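You operate a simulated robot arm through the tools that you are given. There is no shell and no other tool. Be economical: measure what you need, move in short steps, check, and stop when the job is done.

You run a simulated robot arm. Do the job below in one go: nothing can be reset, and whatever is moved stays where it is left.

TASK
Take the mid blue coil on the spare bench top and put it away on the wind bench shelf. Put the yellow notepad on the spare bench shelf. Take the small green block on the ends bench top and put it away on the blue rack middle shelf. Take the fat white cap and leave it on the small black pulley. Put the mini grey bobbin on the left rack middle shelf. Take the mini yellow bobbin and put it on the spare bench top. Pull the ink drawer open. Any order will do.

It is judged by the outcome, as a careful person would: the job done as asked, and still so three seconds after it is handed in. It fails if anything else is knocked over, pushed out of place, dropped, spilled or broken. Lids that push on must go on centred and level and be pressed home; caps that screw on are set level and turned clockwise until they are tight.

THE ROBOT
A 6-joint arm with a two-finger gripper on a trunk, on a base that drives. Base frame: it is fixed to the floor where the robot stands at the start and does not move with it; the origin is under the middle of the robot, x ahead of it, y to its left, z up; the surface under the hand at the start is at about z = 0.76. Lengths are in m, angles in degrees, forces in N, time in s.
With the tool pointing down near the work surface it reaches from about 0.1 to 0.7 m from the robot's upright axis, wherever it stands. Its first joint turns from -166.0 to 166.0 degrees. Places, roughly: blue rack middle shelf [7.6, 6.2, 0.4]; fat white cap (4x4x3 cm) [0.8, 1.5, 0.8]; ink drawer [10, 5.4, 0.3]; left rack middle shelf [0.6, 5.2, 0.4]; mid blue coil (19x19x3 cm) [0.5, -0.1, 0.8]; mini grey bobbin (6x6x5 cm) [0.8, 1.6, 0.8]; mini yellow bobbin (6x6x5 cm) [0.7, 1.7, 0.8]; small black pulley (5x5x3 cm) [0.8, 2, 0.8]; small green block (6x4x3 cm) [0.6, 1.3, 0.8]; spare bench shelf [0.6, 0.2, 0.2]; spare bench top [0.6, 0.2, 0.8]; wind bench shelf [6.7, 9.6, 0.2]; yellow notepad (10x5x2 cm) [0.5, 0.1, 0.8]. Payload 2.45 kg.
Tool frame: the origin (TCP) lies between the finger pads and is the grasp point; the fingertips stand 0.026 m ahead of it; z points along the fingers, y is the line along which they close. Largest opening 0.096 m; the body of the gripper starts 0.069 m behind the TCP.
Orientation is that of the tool frame in the base frame, as a unit quaternion [x, y, z, w]. With the fingers straight down and closing along the base's y, the tool's x points along the base's -x, its y along +y and its z along -z.

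THE INTERFACE
- The arm moves only by the tool jog_arm. Its argument "series" is text: rows parted by semicolons, each of 6 numbers parted by spaces: the shift along the base's x, y, z in cm, then the turn, a rotation vector about the base's x, y, z in degrees. In form: tx ty tz rx ry rz; .... A call has 1 to 20 rows; each row is the pose to reach, as a shift and turn from the pose commanded when the call began. "hand" is the finger opening in cm, from 0 to 9.6, set as the call begins (left out, the last holds). Each row takes 0.2 s and may step no farther than 0.05 m and 8.6 degrees from the row before; otherwise, or with a gripper value out of range, the whole call is refused. A pose out of reach is approached as far as the arm can. The call stops where the force on the tool passes 40 N (or 10 N more than at its start, if that is more) or the arm is blocked; 0.2 s more then pass. Each finger halts on what it meets, pressing with about 24 N; the grip force reading is that of the motor and also rises with nothing between the fingers. The clock runs only during rows and for 0.2 s after the last one: add rows that repeat a pose to give the fingers time. The reply holds the time, the measured pose of the TCP, the force on the tool along the base axes, the opening and the grip force, in the units named above and with some noise, with the torque about the TCP (base axes, N m) and any sound that the robot's microphone picked up, and new pictures: "views" is both (left out), scene, wrist or none.
- Cameras (640 x 400 px; columns grow to the right, rows downward): "scene" is now at [0.0298, 0.1633, 1.0761]; the picture's right is [0.07, -1.00, 0.00], its down [-0.50, -0.04, -0.86] and it looks along [0.86, 0.06, -0.50] (base axes); focal length 214 px, centre (320, 200). "wrist" rides on the gripper at [0.082, 0.003, -0.098] in the tool frame; the picture's right is [-0.04, 1.00, 0.00], its down [-0.73, -0.03, -0.68] and it looks along [-0.68, -0.03, 0.73] (tool axes); focal length 256 px, centre (320, 200). There is no depth. A picture from a camera that has moved, and an enlarged one, comes with that camera's place and axes in the base frame and with its lens.
- move_column(by): slides the trunk up (or, below 0, down) by that many m; the arm and the scene camera ride with it, the base frame stays. It gives what a move gives, with no picture.
- drive_base(legs): drives the robot by 1 to 6 legs, each [ahead, turn to the left] in m and degrees, along the robot's own axes; the way and the turn of a leg run together, so that a leg with both is an arc; at most 1.5 m and 180 degrees a leg. The arm and the cameras ride along, it lands a little off, and it stops where it bumps. It gives what a move gives, and a new picture of the scene camera.
- head_to(pan, tilt): turns the head with the scene camera to pan (to the left, within 155 degrees either way) and tilt (down, from -29 to 69), counted from straight ahead of the robot. It gives what a move gives, and a new picture of the scene camera.
- zoom(camera, box): a new picture of the part [left, top, right, bottom] of that camera's present view, enlarged. It takes no simulated time.
- finish_job(): hands the job in; it is judged then, once.

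Go step by step. Nothing tells you exact positions but the pictures and the camera data: compare them with the known pose of the tool, close in by small moves and look again before you grip or let go. The budget is 196 turns and 260 pictures, counting those below and the enlarged ones. Unless the task says otherwise, let go and move clear before handing in, and close with one line.

The tools are called after ">>>" as a command line: name --argument value ..., lists and objects as JSON in quotes. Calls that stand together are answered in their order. jog_arm: Moves the arm, as the interface text tells. Its arguments: {"type":"object","properties":{"series":{"type":"string"},"hand":{"type":"number"},"views":{"type":"string","enum":["both","scene","wrist","none"]}},"required":["series"]} The other tools are called the same way: move_column (by) slides the trunk up or down; drive_base (legs) drives the base; head_to (pan, tilt) turns the head that bears the scene camera; zoom (camera, box) takes an enlarged picture of a part of a camera's view; finish_job () hands the job in.

At the start:

```text
time: 0.0
position: [0.4628, 0.0879, 0.9445]
tcp_rot: [-0.001, 1.0, 0.0, 0.0]
contact_force: [-0.4, -0.7, 0.3]
moment: [0.02, 0.01, 0.0]
finger_gap: 0.0961
grasp_force: 0.1
trunk travel left (down, up): [-0.1, 0.05]
robot x, y, heading: [-0.001, 0.0023, 0.1]
head pan, tilt: [4.1, 30.3]
```

scene: 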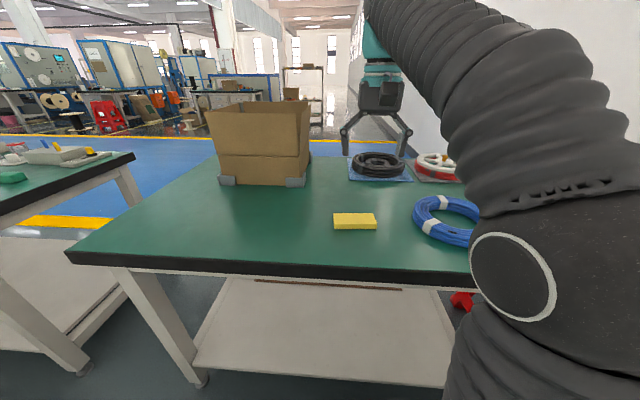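
wrist: 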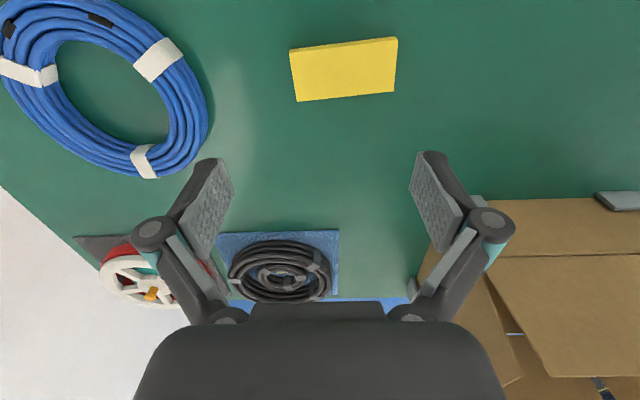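

The notepad appears at about [0.46, 0.11], with its long side along y. I turn the hand about 93° above it and come down part way to check.

>>> jog_arm --series "0 0.5 0 0 0 8.5; 0 1 0 0 0 17; 0 1.5 0 0 0 25.5; 0 2 0 0 0 34; 0 2.1 0 0 0 42.5; -0.1 2.1 -1 0 0 51; -0.2 2.1 -3 0 0 59.5; -0.2 2.1 -5 0 0 68; -0.2 2.1 -7 0 0 76.5; -0.2 2.1 -9 0 0 85; -0.2 2.1 -9.5 0 0 93; -0.2 2.1 -9.5 0 0 93" --hand 9.6

>>> head_to --pan 60 --tilt 25

```text
time: 2.6
position: [0.4615, 0.1096, 0.8487]
tcp_rot: [0.726, -0.688, 0.0, 0.0]
contact_force: [0.6, -0.6, -0.1]
moment: [-0.01, 0.01, -0.02]
finger_gap: 0.096
grasp_force: 0.0
trunk travel left (down, up): [-0.1, 0.05]
robot x, y, heading: [-0.0065, -0.0028, 0.1]
head pan, tilt: [4.1, 30.3]
camera scene: at [0.0298, 0.1633, 1.0761], right [0.07, -1.0, 0.0], down [-0.5, -0.04, -0.86], along [0.86, 0.06, -0.5], focal length 214 px, centre (320, 200)
camera wrist: at [0.4624, 0.0271, 0.9475], right [-1.0, -0.01, 0.0], down [-0.01, 0.73, 0.68], along [-0.01, 0.68, -0.73], focal length 256 px, centre (320, 200)
```

scene: 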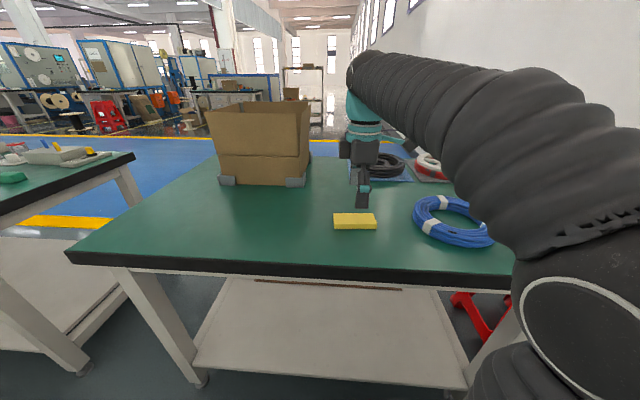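
wrist: 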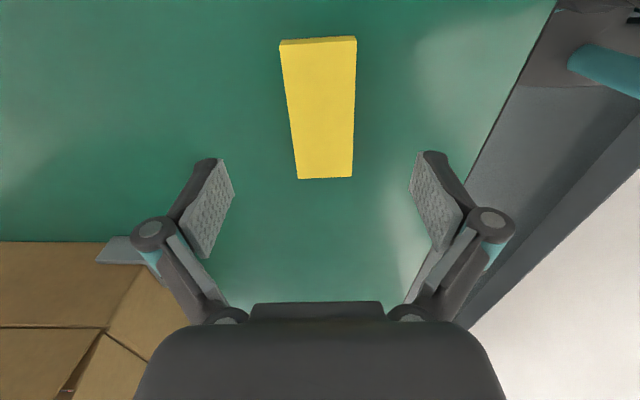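

```text
time: 3.9
position: [0.4606, 0.1086, 0.8501]
tcp_rot: [0.726, -0.688, 0.0, 0.0]
contact_force: [0.0, -0.3, -0.7]
moment: [0.0, 0.0, -0.03]
finger_gap: 0.0962
grasp_force: 0.0
trunk travel left (down, up): [-0.1, 0.05]
robot x, y, heading: [-0.0027, 0.0013, -0.1]
head pan, tilt: [60.0, 25.0]
camera scene: at [-0.0141, 0.2367, 1.0845], right [0.87, -0.5, 0.0], down [-0.21, -0.37, -0.91], along [0.45, 0.78, -0.42], focal length 214 px, centre (320, 200)
```

scene: 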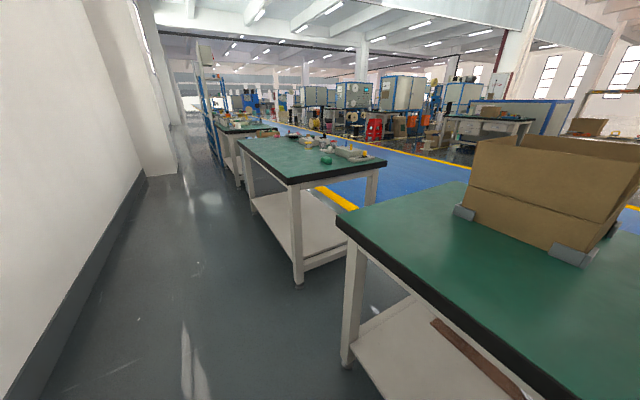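

The notepad lies centred under the fingers and matches the hand's angle. I lower and grip.

>>> jog_arm --series "0 0 -3 0 0 0; 0 0 -5.7 0 0 0; 0 0 -5.7 0 0 0" --views "none"

>>> jog_arm --series "0 0 0 0 0 0; 0 0 0 0 0 0; 0 0 0 0 0 0; 0 0 0 0 0 0" --hand 0 --views "wrist"

```text
time: 4.7
position: [0.46, 0.1111, 0.7922]
tcp_rot: [0.726, -0.688, 0.001, 0.0]
contact_force: [0.1, 0.7, -0.5]
moment: [0.01, 0.03, 0.01]
finger_gap: 0.0959
grasp_force: 0.1
trunk travel left (down, up): [-0.1, 0.05]
robot x, y, heading: [-0.0023, -0.0014, -0.1]
head pan, tilt: [60.0, 25.0]
```

```text
time: 5.7
position: [0.4595, 0.1122, 0.7922]
tcp_rot: [0.725, -0.689, 0.0, 0.0]
contact_force: [0.1, 1.1, 9.9]
moment: [0.07, 0.12, -0.08]
finger_gap: 0.0453
grasp_force: 24.3
trunk travel left (down, up): [-0.1, 0.05]
robot x, y, heading: [0.0011, 0.0002, -0.2]
head pan, tilt: [60.0, 25.0]
camera wrist: at [0.4609, 0.0294, 0.8901], right [-1.0, -0.01, 0.0], down [-0.01, 0.73, 0.68], along [-0.01, 0.68, -0.73], focal length 256 px, centre (320, 200)
```

wrist: 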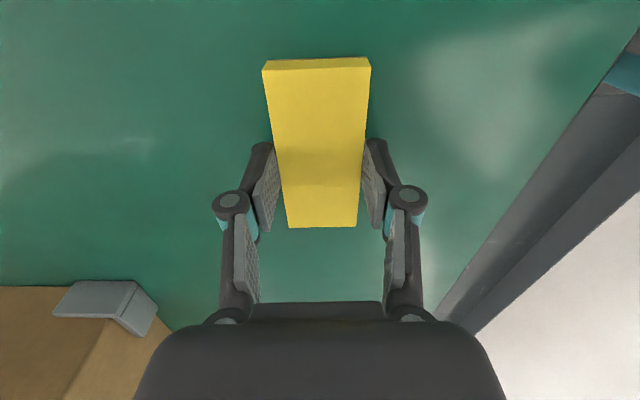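

Gripped at 4.5 cm. I lift, turn it back 93° so its long side lies along x, and set it down for a tilted re-grasp suited to the shelf.

>>> jog_arm --series "0 0 2 0 0 0; 0 0 4 0 0 -8; 0 0 4 0 0 -16.5; 0 0 4 0 0 -25; 0 0 4 0 0 -33.5; 0 0 4 0 0 -42; 0 0 4 0 0 -50.5; 0 0 4 0 0 -59; 0 0 4 0 0 -67.5; 0 0 4 0 0 -76; 0 0 4 0 0 -84.5; 0 0 4 0 0 -93; 0 0 2 0 0 -93; 0 0 0.3 0 0 -93; 0 0 0.3 0 0 -93" --views "none"

>>> jog_arm --series "0 0 0 0 0 0; 0 0 0 0 0 0; 0 0 0 0 0 0; 0 0 4 0 0 0; 0 0 8 0 0 0; 0 0 8 0 0 0" --hand 7.5 --views "wrist"

```text
time: 8.8
position: [0.4607, 0.1095, 0.8001]
tcp_rot: [-0.001, 1.0, 0.001, 0.003]
contact_force: [3.4, -0.6, 39.0]
moment: [-0.01, 0.03, -0.05]
finger_gap: 0.0059
grasp_force: 24.0
trunk travel left (down, up): [-0.1, 0.05]
robot x, y, heading: [-0.0012, 0.0005, 0.1]
head pan, tilt: [60.0, 25.0]
```

```text
time: 10.2
position: [0.4607, 0.1085, 0.8762]
tcp_rot: [0.0, 1.0, 0.001, 0.0]
contact_force: [-0.2, 0.6, -0.4]
moment: [-0.02, -0.02, -0.02]
finger_gap: 0.0752
grasp_force: 0.1
trunk travel left (down, up): [-0.1, 0.05]
robot x, y, heading: [-0.0029, -0.0021, -0.1]
head pan, tilt: [60.0, 25.0]
camera wrist: at [0.3797, 0.1121, 0.9736], right [0.04, 1.0, 0.0], down [0.73, -0.03, 0.68], along [0.68, -0.03, -0.73], focal length 256 px, centre (320, 200)
```

wrist: 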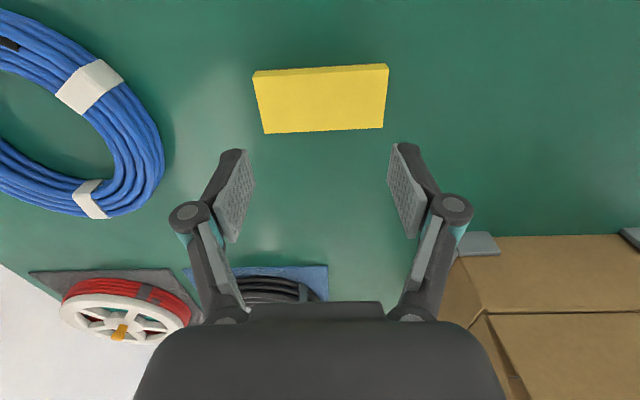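

The pad slipped out because the fingers were too high; it still lies at [0.459, 0.110], unmoved. I redo it about 8 mm lower.

>>> jog_arm --series "0 0 0 0 0 8.5; 0 0 0 0 0 17; 0 0 0 0 0 25.5; 0 0 0 0 0 34; 0 0 0 0 0 42.5; 0 0 0 0 0 51; 0 0 0 0 0 59.5; 0 0 0 0 0 68; 0 0 0 0 0 76.5; 0 0 0 0 0 85; 0 0 -3 0 0 93; 0 0 -6 0 0 93; 0 0 -8 0 0 93; 0 0 -8.6 0 0 93; 0 0 -9.1 0 0 93; 0 0 -9.1 0 0 93" --hand 7.5 --views "none"

>>> jog_arm --series "0 0 0 0 0 0; 0 0 0 0 0 0; 0 0 0 0 0 0; 0 0 0 0 0 0" --hand 0 --views "none"

>>> jog_arm --series "0 0 1 0 0 0; 0 0 3 0 0 0; 0 0 3 0 0 0" --views "wrist"

```text
time: 13.7
position: [0.4584, 0.1083, 0.7852]
tcp_rot: [0.725, -0.689, -0.001, 0.0]
contact_force: [0.8, -0.2, -0.2]
moment: [0.03, 0.03, 0.04]
finger_gap: 0.0751
grasp_force: 0.0
trunk travel left (down, up): [-0.1, 0.05]
robot x, y, heading: [-0.0012, -0.0013, 0.2]
head pan, tilt: [60.0, 25.0]
```

```text
time: 14.7
position: [0.4581, 0.109, 0.785]
tcp_rot: [0.725, -0.688, 0.0, 0.0]
contact_force: [2.4, 1.6, 6.3]
moment: [0.05, -0.04, 0.09]
finger_gap: 0.0449
grasp_force: 24.4
trunk travel left (down, up): [-0.1, 0.05]
robot x, y, heading: [-0.0007, 0.0025, -0.0]
head pan, tilt: [60.0, 25.0]
```

```text
time: 15.4
position: [0.4593, 0.1081, 0.8151]
tcp_rot: [0.726, -0.688, -0.001, 0.0]
contact_force: [-0.2, 0.3, -0.6]
moment: [0.0, -0.01, 0.03]
finger_gap: 0.045
grasp_force: 24.1
trunk travel left (down, up): [-0.1, 0.05]
robot x, y, heading: [-0.0012, -0.0006, -0.1]
head pan, tilt: [60.0, 25.0]
camera wrist: at [0.4592, 0.0261, 0.9134], right [-1.0, -0.01, 0.0], down [-0.01, 0.73, 0.68], along [-0.01, 0.68, -0.73], focal length 256 px, centre (320, 200)
```

wrist: 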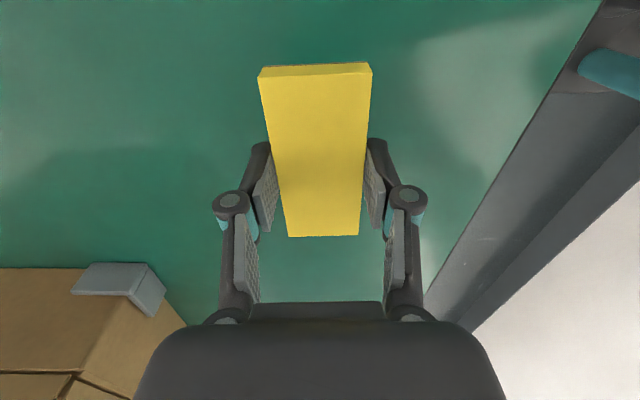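

Now it is held. I turn it −93° and set it down with its long side along x, then tilt the hand and look.

>>> jog_arm --series "0 0 0 0 0 -8.5; 0 0 0 0 0 -17; 0 0 0 0 0 -25.5; 0 0 0 0 0 -34; 0 0 0 0 0 -42.5; 0 0 0 0 0 -51; 0 0 0 0 0 -59.5; 0 0 0 0 0 -68; 0 0 0 0 0 -76.5; 0 0 0 0 0 -85; 0 0 0 0 0 -93; 0 0 -2 0 0 -93; 0 0 -2.9 0 0 -93; 0 0 -2.9 0 0 -93" --views "none"

>>> jog_arm --series "0 0 0 0 0 0; 0 0 0 0 0 0; 0 0 0 0 0 0; 0 0 4 0 0 0; 0 0 6 0 -8.5 0; 0 0 6 0 -17 0; 0 0 6 0 -25.5 0; 0 0 6 0 -34 0; 0 0 6 0 -42.5 0; 0 0 6 0 -50 0; 0 0 6 0 -50 0" --hand 7.5 --views "wrist"

>>> head_to --pan 5 --tilt 35

```text
time: 18.4
position: [0.4588, 0.1086, 0.7856]
tcp_rot: [0.001, 1.0, 0.001, 0.001]
contact_force: [1.1, -0.8, 6.6]
moment: [-0.03, 0.27, 0.0]
finger_gap: 0.0451
grasp_force: 24.2
trunk travel left (down, up): [-0.1, 0.05]
robot x, y, heading: [-0.0008, 0.0013, -0.0]
head pan, tilt: [60.0, 25.0]
```

```text
time: 20.9
position: [0.4602, 0.11, 0.8441]
tcp_rot: [0.0, 0.906, 0.0, 0.424]
contact_force: [0.9, 0.0, 1.3]
moment: [-0.03, 0.04, 0.02]
finger_gap: 0.075
grasp_force: 0.1
trunk travel left (down, up): [-0.1, 0.05]
robot x, y, heading: [-0.0012, 0.0019, -0.1]
head pan, tilt: [60.0, 25.0]
camera wrist: at [0.3323, 0.1135, 0.8445], right [0.03, 1.0, 0.03], down [-0.05, -0.03, 1.0], along [1.0, -0.03, 0.05], focal length 256 px, centre (320, 200)
```

wrist: 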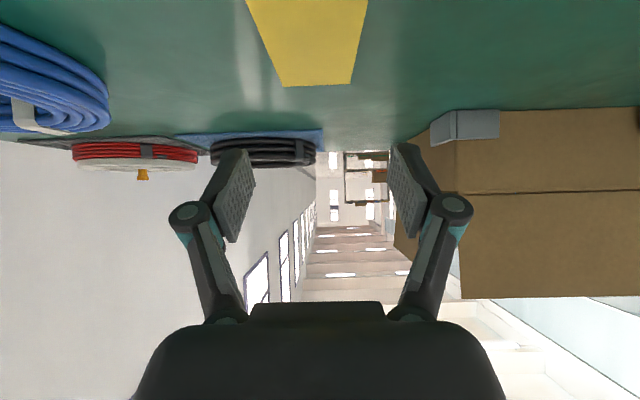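

```text
time: 22.1
position: [0.4607, 0.1104, 0.8448]
tcp_rot: [0.0, 0.907, 0.0, 0.422]
contact_force: [-0.4, -0.1, -0.4]
moment: [-0.02, 0.02, 0.01]
finger_gap: 0.0751
grasp_force: 0.0
trunk travel left (down, up): [-0.1, 0.05]
robot x, y, heading: [0.0013, -0.0028, 0.1]
head pan, tilt: [5.0, 35.0]
camera scene: at [0.0274, 0.1646, 1.0688], right [0.09, -1.0, 0.0], down [-0.57, -0.05, -0.82], along [0.82, 0.07, -0.57], focal length 214 px, centre (320, 200)
```

scene: 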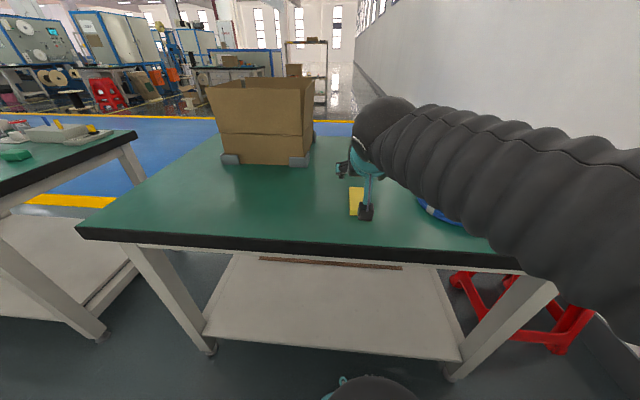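

With this tilt the wrist camera hangs beneath the hand, so I roll the hand 180° about its own axis to put the camera on top. I raise it a little while rolling.

>>> jog_arm --series "0 0 3 -6.51 0 5.466; 0 0 6 -13.02 0 10.93; -2 0 8 -19.53 0 16.40; -4 0 10 -26.04 0 21.86; -4 0 10 -32.55 0 27.33; -4 0 10 -39.06 0 32.8; -4 0 10 -45.57 0 38.26; -4 0 10 -52.08 0 43.73; -4 0 10 -58.59 0 49.19; -4 0 10 -65.1 0 54.66; -4 0 10 -71.61 0 60.13; -4 0 10 -78.12 0 65.59; -4 0 10 -84.63 0 71.06; -4 0 10 -91.14 0 76.52; -4 0 10 -97.65 0 81.99; -4 0 10 -104.16 0 87.46; -4 0 10 -110.67 0 92.92; -4 0 10 -117.18 0 98.39; -4 0 10 -123.69 0 103.85; -4 0 10 -130.2 0 109.32" --views "none"

>>> jog_arm --series "0 0 0 -3.83 0 3.215; 0 0 0 -7.66 0 6.43; 0 0 0 -7.66 0 6.43" --views "both"

```text
time: 26.3
position: [0.4213, 0.109, 0.945]
tcp_rot: [0.903, -0.077, 0.42, -0.037]
contact_force: [0.3, -0.6, -0.3]
moment: [-0.02, -0.03, -0.01]
finger_gap: 0.075
grasp_force: 0.1
trunk travel left (down, up): [-0.1, 0.05]
robot x, y, heading: [-0.0039, 0.0016, 0.0]
head pan, tilt: [5.0, 35.0]
```

```text
time: 27.1
position: [0.4203, 0.1088, 0.9446]
tcp_rot: [0.906, 0.0, 0.423, 0.001]
contact_force: [-0.3, 0.2, -0.4]
moment: [0.0, -0.02, 0.0]
finger_gap: 0.075
grasp_force: 0.0
trunk travel left (down, up): [-0.1, 0.05]
robot x, y, heading: [-0.0026, -0.0022, 0.2]
head pan, tilt: [5.0, 35.0]
camera scene: at [0.0274, 0.1646, 1.0688], right [0.09, -1.0, 0.0], down [-0.57, -0.05, -0.82], along [0.82, 0.07, -0.57], focal length 214 px, centre (320, 200)
camera wrist: at [0.3973, 0.1058, 1.0699], right [-0.02, -1.0, -0.03], down [-0.99, 0.03, -0.12], along [0.13, 0.03, -0.99], focal length 256 px, centre (320, 200)
```

scene: 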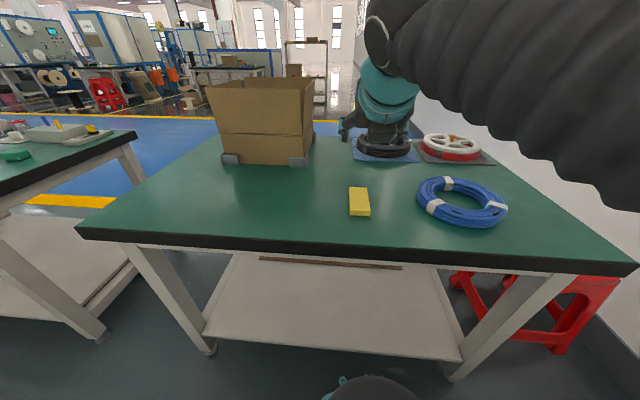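
wrist: 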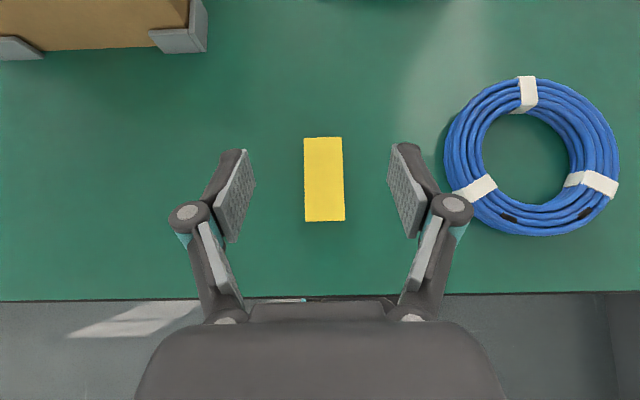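

The view is now from straight above: the pad is at [0.459, 0.109], aligned with the fingers, and the coil is centred near [0.48, −0.135]. I lower with the 50° tilt and grip the pad.

>>> jog_arm --series "2 0 -4 0 0 0; 3.8 0 -8 0 0 0; 3.8 0 -12 0 0 0; 3.8 0 -14.5 0 0 0; 3.8 0 -15.8 0 0 0; 3.8 0 -15.8 0 0 0" --views "wrist"

>>> jog_arm --series "0 0 0 0 0 0; 0 0 0 0 0 0; 0 0 0 0 0 0; 0 0 0 0 0 0" --hand 0 --views "none"

>>> jog_arm --series "0 0 1 0 0 0; 0 0 3 0 0 0; 0 0 6 0 0 0; 0 0 6 0 0 0" --views "wrist"

```text
time: 28.5
position: [0.4567, 0.1117, 0.7872]
tcp_rot: [0.906, 0.0, 0.422, 0.0]
contact_force: [0.7, 0.6, 0.6]
moment: [-0.01, -0.02, 0.0]
finger_gap: 0.075
grasp_force: 0.0
trunk travel left (down, up): [-0.1, 0.05]
robot x, y, heading: [0.0032, -0.0012, 0.0]
head pan, tilt: [5.0, 35.0]
camera wrist: at [0.4335, 0.1079, 0.9123], right [-0.03, -1.0, -0.03], down [-0.99, 0.03, -0.13], along [0.13, 0.03, -0.99], focal length 256 px, centre (320, 200)
```

wrist: 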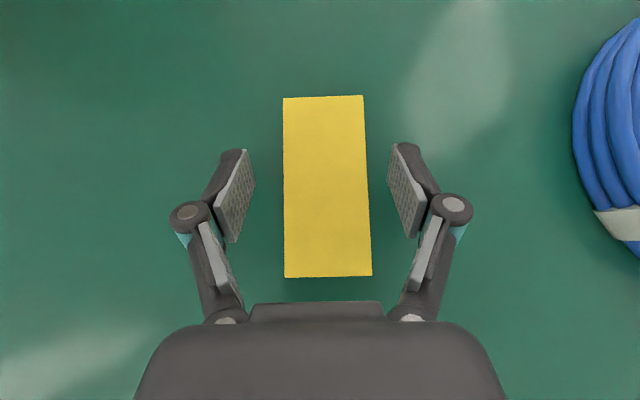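

```text
time: 29.5
position: [0.4571, 0.1123, 0.7883]
tcp_rot: [0.906, 0.0, 0.422, 0.0]
contact_force: [-0.5, -0.1, 2.7]
moment: [0.03, -0.08, -0.02]
finger_gap: 0.0455
grasp_force: 23.6
trunk travel left (down, up): [-0.1, 0.05]
robot x, y, heading: [0.0021, -0.0016, 0.1]
head pan, tilt: [5.0, 35.0]
```

```text
time: 30.5
position: [0.4563, 0.1108, 0.847]
tcp_rot: [0.907, 0.0, 0.421, 0.0]
contact_force: [-0.3, -0.4, 0.1]
moment: [-0.03, 0.05, -0.01]
finger_gap: 0.0452
grasp_force: 23.7
trunk travel left (down, up): [-0.1, 0.05]
robot x, y, heading: [-0.0019, 0.0049, 0.2]
head pan, tilt: [5.0, 35.0]
camera wrist: at [0.4341, 0.107, 0.9717], right [-0.03, -1.0, -0.03], down [-0.99, 0.03, -0.12], along [0.13, 0.03, -0.99], focal length 256 px, centre (320, 200)
```

wrist: 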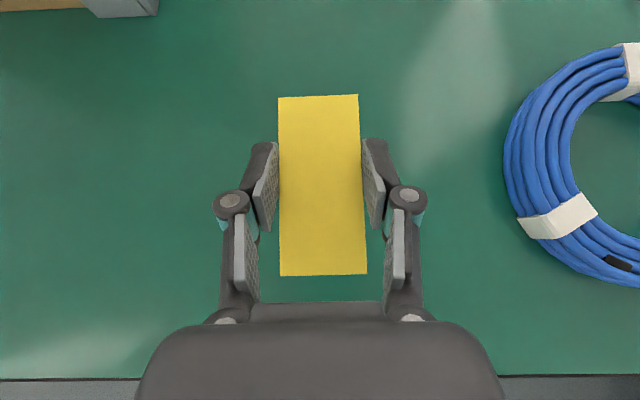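

The pad is held level. I back the robot away from the bench to lower the arm in front of the shelf.

>>> drive_base --legs '[[-0.4, 0]]'

>>> move_column --by -0.1

>>> jog_arm --series "2 0 -5 0 0 0; 4 0 -10 0 0 0; 6 0 -15 0 0 0; 8 0 -19 0 0 0; 8 0 -24 0 0 0; 8 0 -29 0 0 0; 8 0 -29 0 0 0" --views "both"

```text
time: 32.9
position: [0.0671, 0.1128, 0.8456]
tcp_rot: [0.906, 0.004, 0.423, -0.002]
contact_force: [0.6, -0.8, -0.1]
moment: [-0.01, 0.0, -0.02]
finger_gap: 0.045
grasp_force: 23.9
trunk travel left (down, up): [-0.1, 0.05]
robot x, y, heading: [-0.3863, 0.002, 0.6]
head pan, tilt: [5.0, 35.0]
camera scene: at [-0.3623, 0.163, 1.0688], right [0.1, -1.0, 0.0], down [-0.57, -0.06, -0.82], along [0.82, 0.08, -0.57], focal length 214 px, centre (320, 200)
```

scene: 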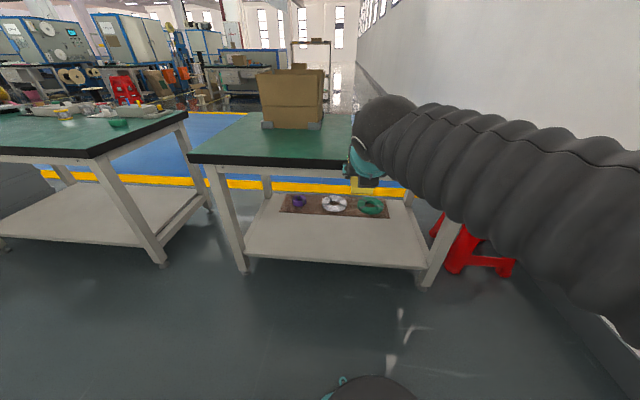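

```text
time: 34.3
position: [0.0666, 0.114, 0.7479]
tcp_rot: [0.906, 0.004, 0.423, -0.002]
contact_force: [0.2, 0.5, -0.6]
moment: [0.0, -0.03, 0.02]
finger_gap: 0.0451
grasp_force: 23.9
trunk travel left (down, up): [0.0, 0.15]
robot x, y, heading: [-0.3871, -0.0015, 1.0]
head pan, tilt: [5.0, 35.0]
```

```text
refused: row 1 steps farther than a row can; nothing moved
```

The shelf has some spools on a mat further back; its front strip is free. I lower the arm in smaller steps.

>>> jog_arm --series "1.5 0 -4.5 0 0 0; 3 0 -9 0 0 0; 4.5 0 -13.5 0 0 0; 6 0 -18 0 0 0; 7.5 0 -22.5 0 0 0; 8 0 -27 0 0 0; 8 0 -27 0 0 0" --views "both"

```text
time: 35.9
position: [0.1498, 0.1126, 0.4744]
tcp_rot: [0.907, 0.005, 0.422, -0.002]
contact_force: [0.8, -0.3, -1.2]
moment: [0.02, 0.03, -0.01]
finger_gap: 0.0452
grasp_force: 23.5
trunk travel left (down, up): [0.0, 0.15]
robot x, y, heading: [-0.3913, -0.0027, 0.4]
head pan, tilt: [5.0, 35.0]
camera scene: at [-0.3623, 0.1631, 0.9693], right [0.1, -1.0, 0.0], down [-0.57, -0.06, -0.82], along [0.82, 0.08, -0.57], focal length 214 px, centre (320, 200)
camera wrist: at [0.1266, 0.1085, 0.5995], right [-0.02, -1.0, -0.03], down [-0.99, 0.02, -0.12], along [0.12, 0.03, -0.99], focal length 256 px, centre (320, 200)
```

scene: 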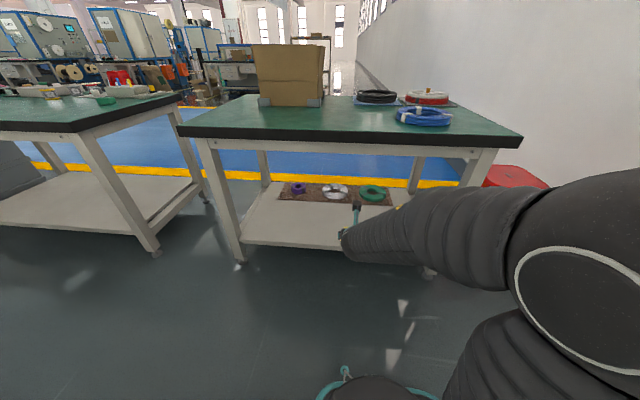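
wrist: 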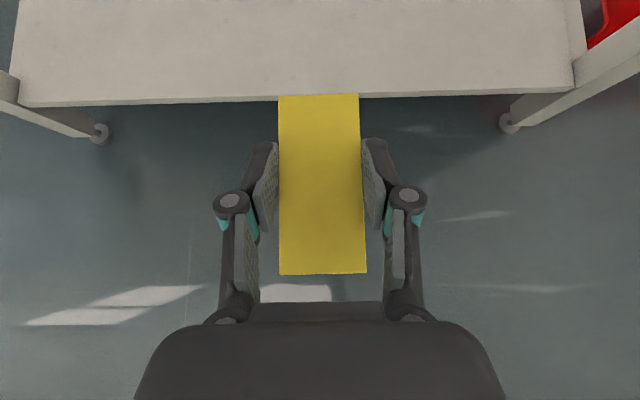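

It reaches well. I lower further to about z = 0.30.

>>> jog_arm --series "0 0 -4.5 0 0 0; 1 0 -9 0 0 0; 2 0 -13 0 0 0; 3 0 -17 0 0 0; 3 0 -17 0 0 0" --views "both"

```text
time: 37.1
position: [0.1776, 0.1141, 0.3049]
tcp_rot: [0.906, 0.003, 0.422, -0.002]
contact_force: [0.8, -0.4, -0.8]
moment: [-0.02, 0.03, 0.01]
finger_gap: 0.045
grasp_force: 23.6
trunk travel left (down, up): [0.0, 0.15]
robot x, y, heading: [-0.3889, -0.0024, 0.6]
head pan, tilt: [5.0, 35.0]
camera scene: at [-0.3623, 0.1631, 0.9693], right [0.1, -1.0, 0.0], down [-0.57, -0.06, -0.82], along [0.82, 0.08, -0.57], focal length 214 px, centre (320, 200)
camera wrist: at [0.1543, 0.1104, 0.4291], right [-0.02, -1.0, -0.03], down [-0.99, 0.02, -0.13], along [0.13, 0.03, -0.99], focal length 256 px, centre (320, 200)
```

scene: 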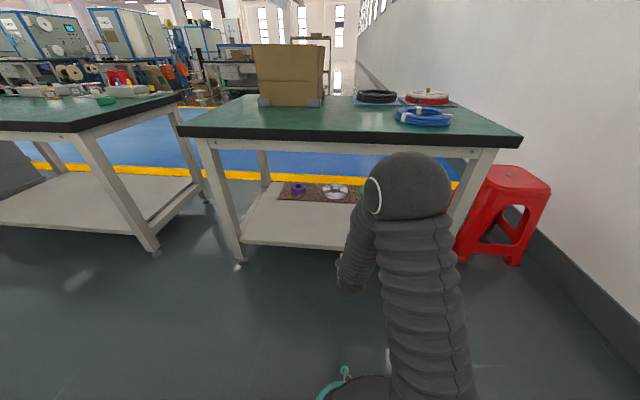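
wrist: 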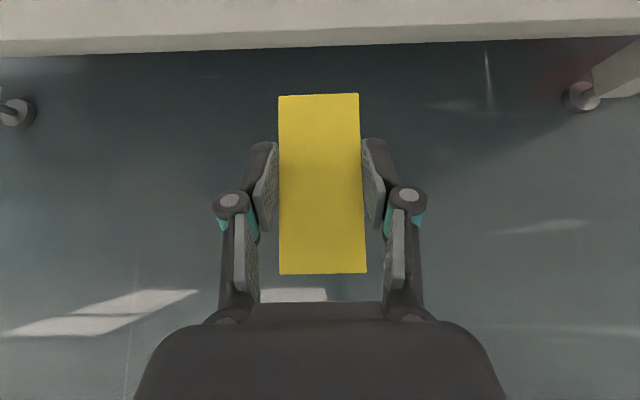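

The elbow stays in front of the bench, so I extend the hand forward under the bench top at the same height.

>>> jog_arm --series "4.5 0 0 0 0 0; 9 0 0 0 0 0; 13.5 0 0 0 0 0; 13.5 0 0 0 0 0" --views "both"

```text
time: 38.1
position: [0.3125, 0.1112, 0.3034]
tcp_rot: [0.906, 0.005, 0.422, -0.002]
contact_force: [-0.6, -0.2, -0.3]
moment: [0.0, 0.02, 0.0]
finger_gap: 0.0451
grasp_force: 24.2
trunk travel left (down, up): [0.0, 0.15]
robot x, y, heading: [-0.3905, -0.0045, 0.4]
head pan, tilt: [5.0, 35.0]
camera scene: at [-0.3623, 0.1631, 0.9693], right [0.1, -1.0, 0.0], down [-0.57, -0.06, -0.82], along [0.82, 0.08, -0.57], focal length 214 px, centre (320, 200)
camera wrist: at [0.2896, 0.1075, 0.4289], right [-0.02, -1.0, -0.03], down [-0.99, 0.02, -0.12], along [0.13, 0.03, -0.99], focal length 256 px, centre (320, 200)
```

scene: 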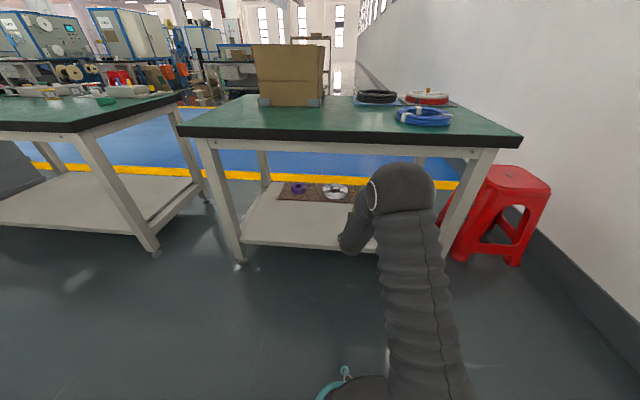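
wrist: 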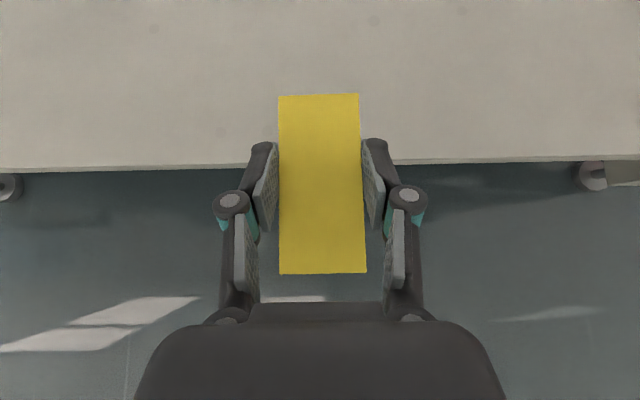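

Continuing forward to x ≈ 0.45, then I lower until the pad touches the shelf.

>>> jog_arm --series "4.5 0 0 0 0 0; 9 0 0 0 0 0; 13.5 0 0 0 0 0; 13.5 0 -3 0 0 0; 13.5 0 -5 0 0 0; 13.5 0 -5 0 0 0" --views "both"

```text
time: 39.5
position: [0.4465, 0.1109, 0.2558]
tcp_rot: [0.906, 0.005, 0.422, -0.003]
contact_force: [-0.5, -0.6, 0.2]
moment: [0.02, 0.0, 0.01]
finger_gap: 0.0452
grasp_force: 24.0
trunk travel left (down, up): [0.0, 0.15]
robot x, y, heading: [-0.3868, -0.0018, 0.6]
head pan, tilt: [5.0, 35.0]
camera scene: at [-0.3622, 0.1631, 0.9693], right [0.1, -1.0, 0.0], down [-0.57, -0.06, -0.82], along [0.82, 0.08, -0.57], focal length 214 px, centre (320, 200)
camera wrist: at [0.4242, 0.1082, 0.3789], right [-0.02, -1.0, -0.03], down [-0.99, 0.02, -0.12], along [0.13, 0.03, -0.99], focal length 256 px, centre (320, 200)
```

scene: 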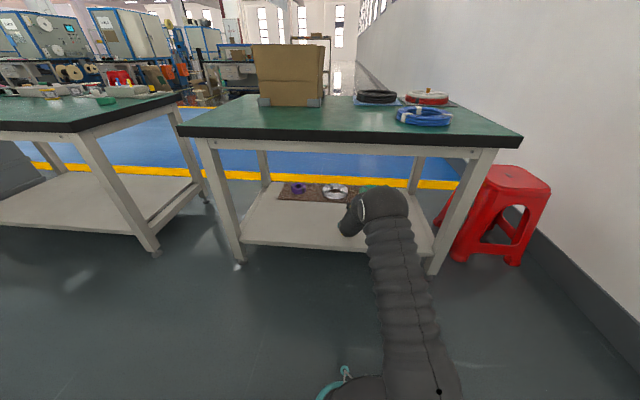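
wrist: 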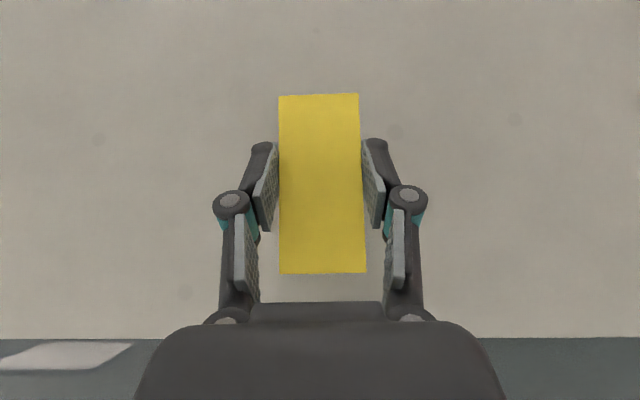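

The pad is over the shelf. I come down the last few cm in small steps watching the force.

>>> jog_arm --series "0 0 -1 0 0 0; 0 0 -2 0 0 0; 0 0 -2.6 0 0 0; 0 0 -2.6 0 0 0" --views "none"

>>> jog_arm --series "0 0 -0.3 0 0 0; 0 0 -0.5 0 0 0; 0 0 -0.5 0 0 0" --views "wrist"

```text
time: 40.5
position: [0.4468, 0.1125, 0.2289]
tcp_rot: [0.906, 0.004, 0.423, -0.002]
contact_force: [-0.4, -0.4, -0.7]
moment: [0.0, 0.02, 0.01]
finger_gap: 0.0451
grasp_force: 24.0
trunk travel left (down, up): [0.0, 0.15]
robot x, y, heading: [-0.3889, -0.0009, 0.6]
head pan, tilt: [5.0, 35.0]
```

```text
time: 41.3
position: [0.4486, 0.1117, 0.2282]
tcp_rot: [0.905, 0.004, 0.425, -0.002]
contact_force: [-7.0, -1.4, 16.6]
moment: [-0.04, -0.01, -0.03]
finger_gap: 0.0451
grasp_force: 24.1
trunk travel left (down, up): [0.0, 0.15]
robot x, y, heading: [-0.3911, 0.0006, 0.4]
head pan, tilt: [5.0, 35.0]
camera wrist: at [0.4248, 0.1087, 0.352], right [-0.02, -1.0, -0.03], down [-0.99, 0.02, -0.13], along [0.13, 0.03, -0.99], focal length 256 px, centre (320, 200)
```

wrist: 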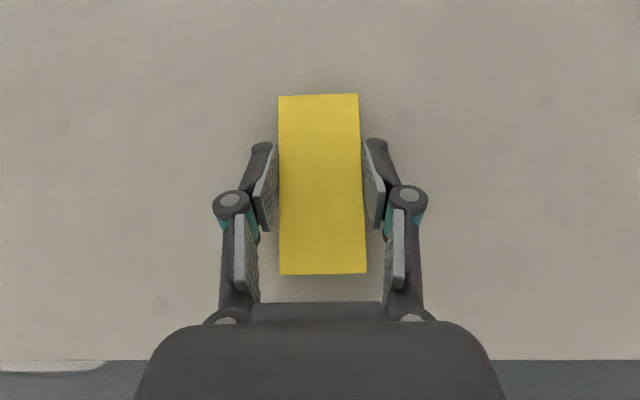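

The pad rests on the shelf. I release, raise the hand and draw it out.

>>> jog_arm --series "0 0 0.3 0 0 0; 0 0 0.3 0 0 0; 0 0 0.3 0 0 0; 0 0 4 0 0 0; 0 0 7 0 0 0; -4.5 0 7 0 0 0; -4.5 0 7 0 0 0" --hand 7 --views "wrist"

>>> jog_arm --series "-4.5 0 0 0 0 0; -9 0 0 0 0 0; -13.5 0 0 0 0 0; -18 0 0 0 0 0; -22.5 0 0 0 0 0; -24 0 4.5 0 0 0; -26 0 9 0 0 0; -28 0 13 0 0 0; -30 0 17 0 0 0; -32 0 21 0 0 0; -33 0 25.5 0 0 0; -34 0 30 0 0 0; -34 0 34.5 0 0 0; -34 0 39 0 0 0; -34 0 43.5 0 0 0; -34 0 48 0 0 0; -34 0 48 0 0 0" --views "scene"

```text
time: 42.9
position: [0.4025, 0.1134, 0.2958]
tcp_rot: [0.906, 0.004, 0.423, -0.002]
contact_force: [-1.0, 0.2, 0.2]
moment: [-0.01, -0.02, -0.03]
finger_gap: 0.0701
grasp_force: 0.1
trunk travel left (down, up): [0.0, 0.15]
robot x, y, heading: [-0.3895, -0.003, 0.2]
head pan, tilt: [5.0, 35.0]
camera wrist: at [0.3798, 0.1098, 0.4213], right [-0.02, -1.0, -0.03], down [-0.99, 0.02, -0.12], along [0.13, 0.03, -0.99], focal length 256 px, centre (320, 200)
```

wrist: 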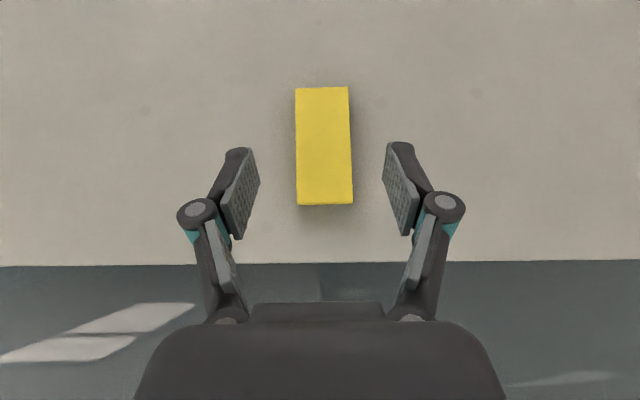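

```text
time: 46.5
position: [0.0631, 0.112, 0.7779]
tcp_rot: [0.907, 0.005, 0.421, -0.001]
contact_force: [0.2, 0.3, -0.5]
moment: [-0.01, 0.02, -0.01]
finger_gap: 0.0701
grasp_force: 0.1
trunk travel left (down, up): [0.0, 0.15]
robot x, y, heading: [-0.3876, -0.0004, 0.4]
head pan, tilt: [5.0, 35.0]
camera scene: at [-0.3623, 0.163, 0.9693], right [0.1, -1.0, 0.0], down [-0.57, -0.06, -0.82], along [0.82, 0.08, -0.57], focal length 214 px, centre (320, 200)
```

scene: 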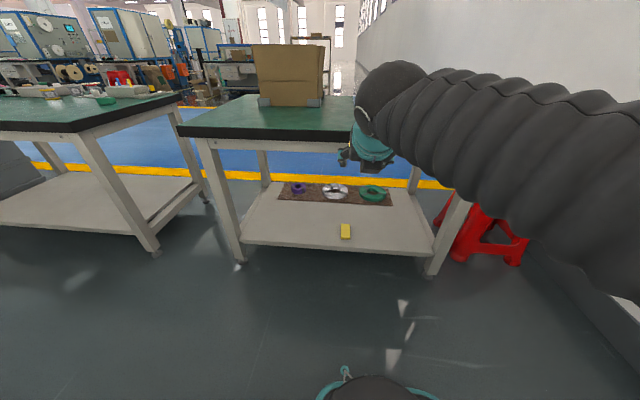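

The notepad is on the shelf. Next is the ends bench to the left: I raise the trunk and drive there parallel to the benches.

>>> move_column --by 0.12

>>> drive_base --legs '[[0, 90], [1.5, 0], [0.1, 0], [0, -90]]'

```text
time: 48.0
position: [0.0637, 0.112, 0.8981]
tcp_rot: [0.906, 0.004, 0.422, -0.002]
contact_force: [-0.9, 0.0, 0.1]
moment: [0.03, 0.05, -0.01]
finger_gap: 0.07
grasp_force: 0.0
trunk travel left (down, up): [-0.12, 0.03]
robot x, y, heading: [-0.392, -0.0019, 0.5]
head pan, tilt: [5.0, 35.0]
```

```text
time: 63.7
position: [-0.0092, 1.737, 0.897]
tcp_rot: [0.906, 0.043, 0.421, -0.02]
contact_force: [0.0, 0.6, 0.5]
moment: [-0.01, -0.01, -0.01]
finger_gap: 0.0699
grasp_force: 0.1
trunk travel left (down, up): [-0.12, 0.03]
robot x, y, heading: [-0.4504, 1.576, 5.4]
head pan, tilt: [5.0, 35.0]
camera scene: at [-0.4377, 1.7425, 1.0893], right [0.18, -0.98, 0.0], down [-0.56, -0.1, -0.82], along [0.81, 0.15, -0.57], focal length 214 px, centre (320, 200)
```

scene: 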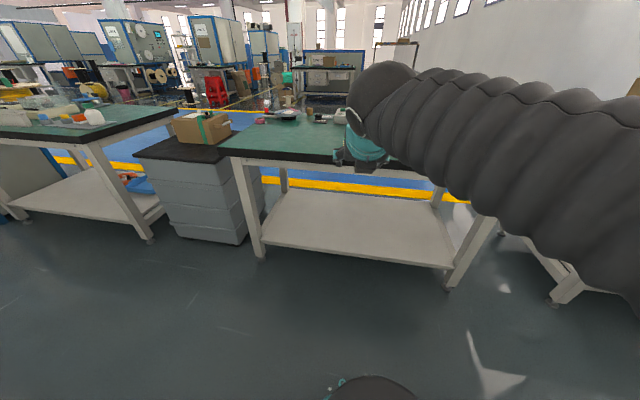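

I straighten up and move in closer, with the arm lifted, to view the bench top.

>>> jog_arm --series "0 0 4 0 0 0; 0 0 8 0 0 0; 0 0 10 0 0 0" --views "none"

>>> drive_base --legs '[[0, -5.4], [0.37, 0]]'

```text
time: 64.5
position: [-0.0084, 1.7369, 0.9981]
tcp_rot: [0.905, 0.043, 0.422, -0.019]
contact_force: [0.2, 0.1, 0.2]
moment: [-0.02, 0.01, 0.07]
finger_gap: 0.0698
grasp_force: 0.0
trunk travel left (down, up): [-0.12, 0.03]
robot x, y, heading: [-0.4475, 1.5756, 5.6]
head pan, tilt: [5.0, 35.0]
```

```text
time: 67.3
position: [0.3763, 1.6912, 0.9986]
tcp_rot: [0.906, -0.002, 0.423, 0.001]
contact_force: [0.6, 0.3, 0.0]
moment: [0.01, 0.01, -0.05]
finger_gap: 0.0699
grasp_force: 0.0
trunk travel left (down, up): [-0.12, 0.03]
robot x, y, heading: [-0.0812, 1.572, 0.0]
head pan, tilt: [5.0, 35.0]
camera scene: at [-0.0508, 1.7396, 1.0893], right [0.08, -1.0, 0.0], down [-0.57, -0.05, -0.82], along [0.82, 0.07, -0.57], focal length 214 px, centre (320, 200)
```

scene: 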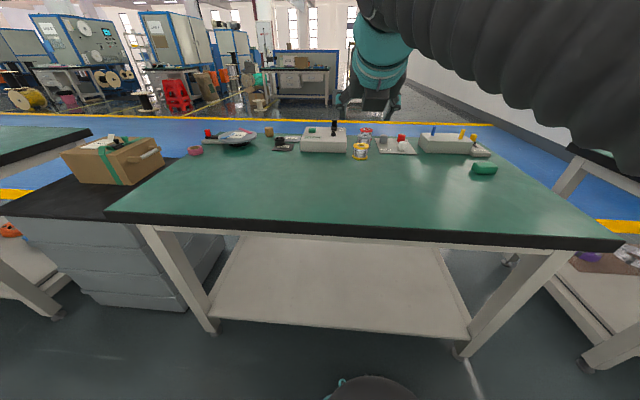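

>>> zoom --camera "scene" --box '[170, 110, 510, 190]'

>>> head_to --pan -5 --tilt 20

>>> zoom --camera "scene" --box '[130, 150, 350, 290]'

```text
1.88 times, centred on (340, 150) of scene
camera zoom: at [-0.0508, 1.7396, 1.0893], right [0.08, -1.0, 0.0], down [-0.57, -0.05, -0.82], along [0.82, 0.07, -0.57], focal length 404 px, centre (282, 294)
```

zoom: 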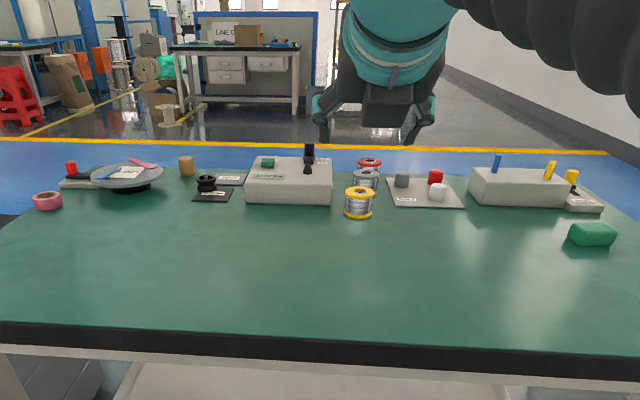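

```text
time: 68.1
position: [0.3757, 1.6913, 0.9983]
tcp_rot: [0.906, -0.003, 0.423, 0.001]
contact_force: [-0.3, -0.3, 0.5]
moment: [0.01, -0.01, 0.0]
finger_gap: 0.07
grasp_force: 0.1
trunk travel left (down, up): [-0.12, 0.03]
robot x, y, heading: [-0.0767, 1.5767, -0.2]
head pan, tilt: [-5.0, 20.0]
camera scene: at [-0.0458, 1.7239, 1.1131], right [-0.09, -1.0, 0.0], down [-0.34, 0.03, -0.94], along [0.94, -0.08, -0.34], focal length 214 px, centre (320, 200)
```

scene: 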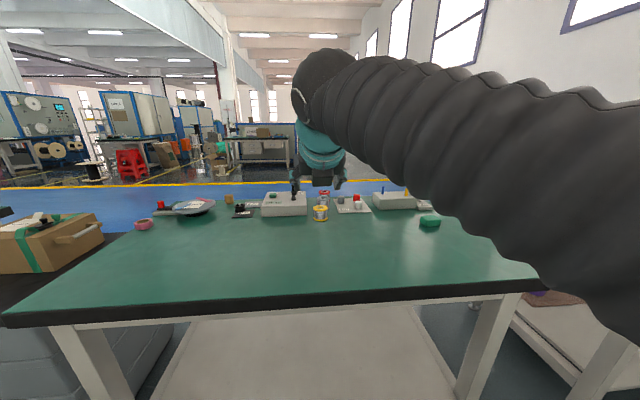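

```text
2.86 times, centred on (240, 220) of scene
camera zoom: at [-0.0458, 1.7239, 1.1131], right [-0.09, -1.0, 0.0], down [-0.34, 0.03, -0.94], along [0.94, -0.08, -0.34], focal length 613 px, centre (549, 143)
```

zoom: 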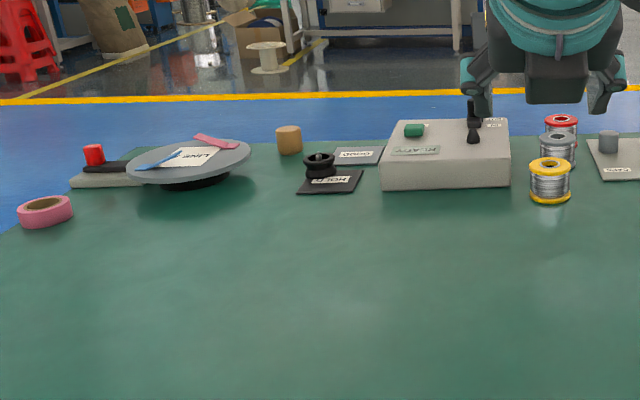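

I can make out the three bobbins (yellow in front at about [0.715, 1.655], grey behind, red behind that), the caps on a card and the black pulley on the HOLD card. I drive 10 cm closer and look with the wrist camera.

>>> drive_base --legs '[[0.1, 0]]'

>>> jog_arm --series "4 0 0 0 0 0; 8 -2 -2 0 0 0; 11 -3 -5 0 0 0; 11 -3 -5 0 0 0" --hand 9 --views "wrist"

```text
time: 69.3
position: [0.4789, 1.6917, 0.9999]
tcp_rot: [0.906, -0.002, 0.422, 0.0]
contact_force: [0.1, -1.6, -0.3]
moment: [0.01, 0.03, 0.02]
finger_gap: 0.0701
grasp_force: 0.0
trunk travel left (down, up): [-0.12, 0.03]
robot x, y, heading: [0.0249, 1.5747, -0.1]
head pan, tilt: [-5.0, 20.0]
camera scene: at [0.0569, 1.7236, 1.1131], right [-0.09, -1.0, 0.0], down [-0.34, 0.03, -0.94], along [0.94, -0.08, -0.34], focal length 214 px, centre (320, 200)
```

scene: 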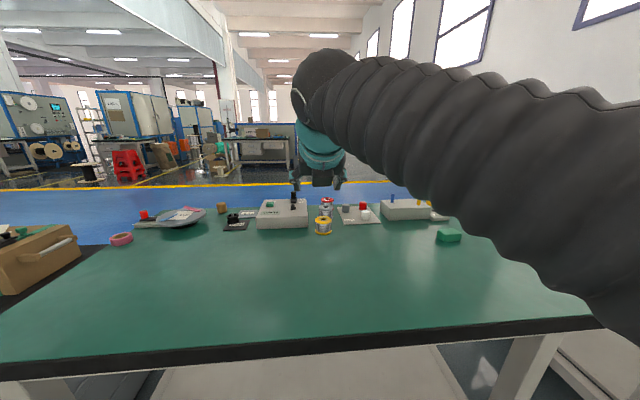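

```text
time: 70.3
position: [0.5908, 1.664, 0.9494]
tcp_rot: [0.906, 0.0, 0.423, 0.0]
contact_force: [0.2, -0.3, 0.3]
moment: [-0.03, 0.0, -0.01]
finger_gap: 0.0897
grasp_force: 0.0
trunk travel left (down, up): [-0.12, 0.03]
robot x, y, heading: [0.0212, 1.5773, -0.1]
head pan, tilt: [-5.0, 20.0]
camera wrist: at [0.5693, 1.6606, 1.0748], right [-0.03, -1.0, -0.03], down [-0.99, 0.03, -0.12], along [0.13, 0.03, -0.99], focal length 256 px, centre (320, 200)
```

wrist: 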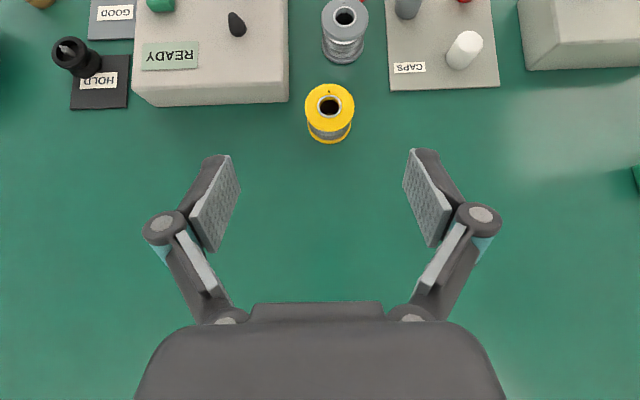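

The bobbin is at [0.709, 1.655]. The READY box corner is close on its left, so I narrow the fingers to 7.4 cm, go above it and check.

>>> jog_arm --series "4 -0.3 -2 0 0 0; 8 -0.6 -4 0 0 0; 11 -0.9 -6 0 0 0; 11.2 -0.9 -9 0 0 0; 11.2 -0.9 -9 0 0 0" --hand 7.4 --views "wrist"

```text
time: 71.5
position: [0.6978, 1.6502, 0.854]
tcp_rot: [0.906, -0.001, 0.423, 0.0]
contact_force: [-0.4, 0.4, 0.5]
moment: [-0.01, 0.0, 0.05]
finger_gap: 0.0742
grasp_force: 0.1
trunk travel left (down, up): [-0.12, 0.03]
robot x, y, heading: [0.0251, 1.5724, -0.1]
head pan, tilt: [-5.0, 20.0]
camera wrist: at [0.6759, 1.6471, 0.9783], right [-0.03, -1.0, -0.03], down [-0.99, 0.03, -0.12], along [0.13, 0.03, -0.99], focal length 256 px, centre (320, 200)
```

wrist: 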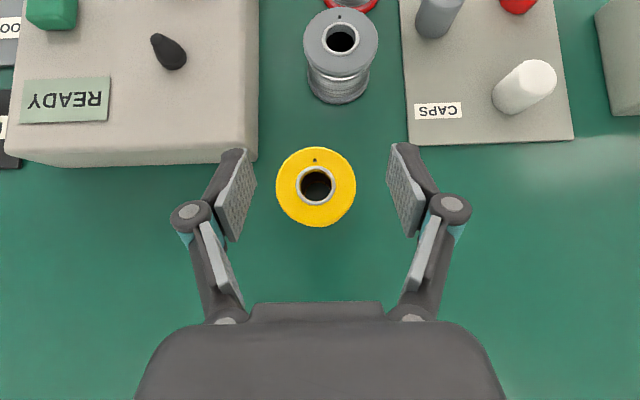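

Bobbin centred within 4 mm. I shift slightly left and lower around it, then grip and lift.

>>> jog_arm --series "0 0.4 -3 0 0 0; 0.2 0.4 -5 0 0 0; 0.2 0.4 -6.3 0 0 0; 0.2 0.4 -6.3 0 0 0" --hand 7.2 --views "wrist"

>>> jog_arm --series "0 0 0 0 0 0; 0 0 0 0 0 0; 0 0 0 0 0 0; 0 0 0 0 0 0" --hand 0 --views "none"

>>> jog_arm --series "0 0 1 0 0 0; 0 0 4 0 0 0; 0 0 8 0 0 0; 0 0 12 0 0 0; 0 0 12 0 0 0" --views "wrist"

```text
time: 72.5
position: [0.7022, 1.6544, 0.7931]
tcp_rot: [0.907, 0.0, 0.422, 0.001]
contact_force: [0.9, -0.8, 0.0]
moment: [0.0, 0.0, 0.02]
finger_gap: 0.0722
grasp_force: 0.1
trunk travel left (down, up): [-0.12, 0.03]
robot x, y, heading: [0.0236, 1.5795, -0.1]
head pan, tilt: [-5.0, 20.0]
camera wrist: at [0.6798, 1.6512, 0.9179], right [-0.03, -1.0, -0.03], down [-0.99, 0.03, -0.12], along [0.13, 0.03, -0.99], focal length 256 px, centre (320, 200)
```

wrist: 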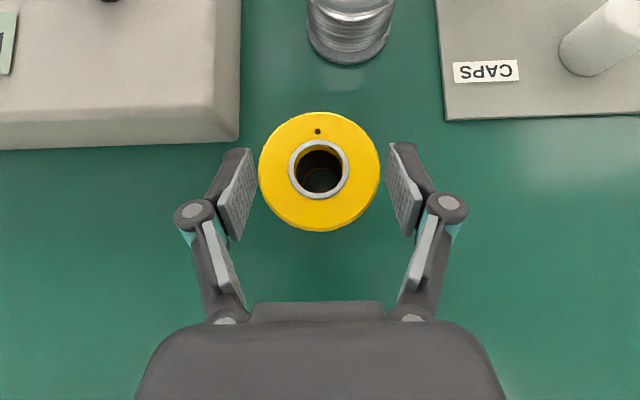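

```text
time: 73.5
position: [0.7026, 1.6546, 0.7936]
tcp_rot: [0.906, -0.001, 0.423, 0.001]
contact_force: [-1.2, -0.1, 1.4]
moment: [0.01, 0.01, 0.02]
finger_gap: 0.0539
grasp_force: 24.2
trunk travel left (down, up): [-0.12, 0.03]
robot x, y, heading: [0.027, 1.5735, -0.4]
head pan, tilt: [-5.0, 20.0]
```

```text
time: 74.7
position: [0.7006, 1.6571, 0.9167]
tcp_rot: [0.907, -0.001, 0.422, 0.001]
contact_force: [0.3, -0.1, -1.1]
moment: [0.01, 0.0, 0.0]
finger_gap: 0.054
grasp_force: 24.1
trunk travel left (down, up): [-0.12, 0.03]
robot x, y, heading: [0.0256, 1.5737, 0.1]
head pan, tilt: [-5.0, 20.0]
camera wrist: at [0.6778, 1.6539, 1.0414], right [-0.03, -1.0, -0.03], down [-0.99, 0.03, -0.12], along [0.13, 0.03, -0.99], focal length 256 px, centre (320, 200)
```

wrist: 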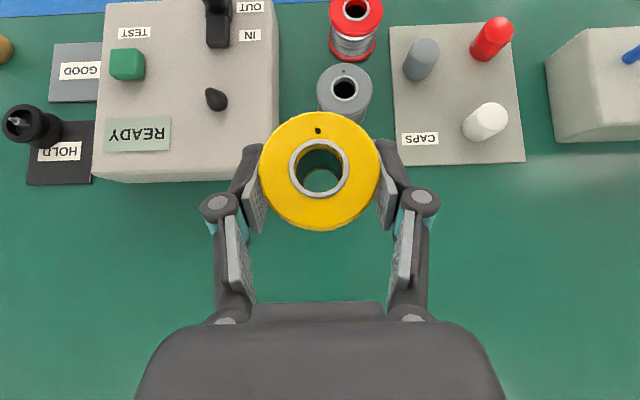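

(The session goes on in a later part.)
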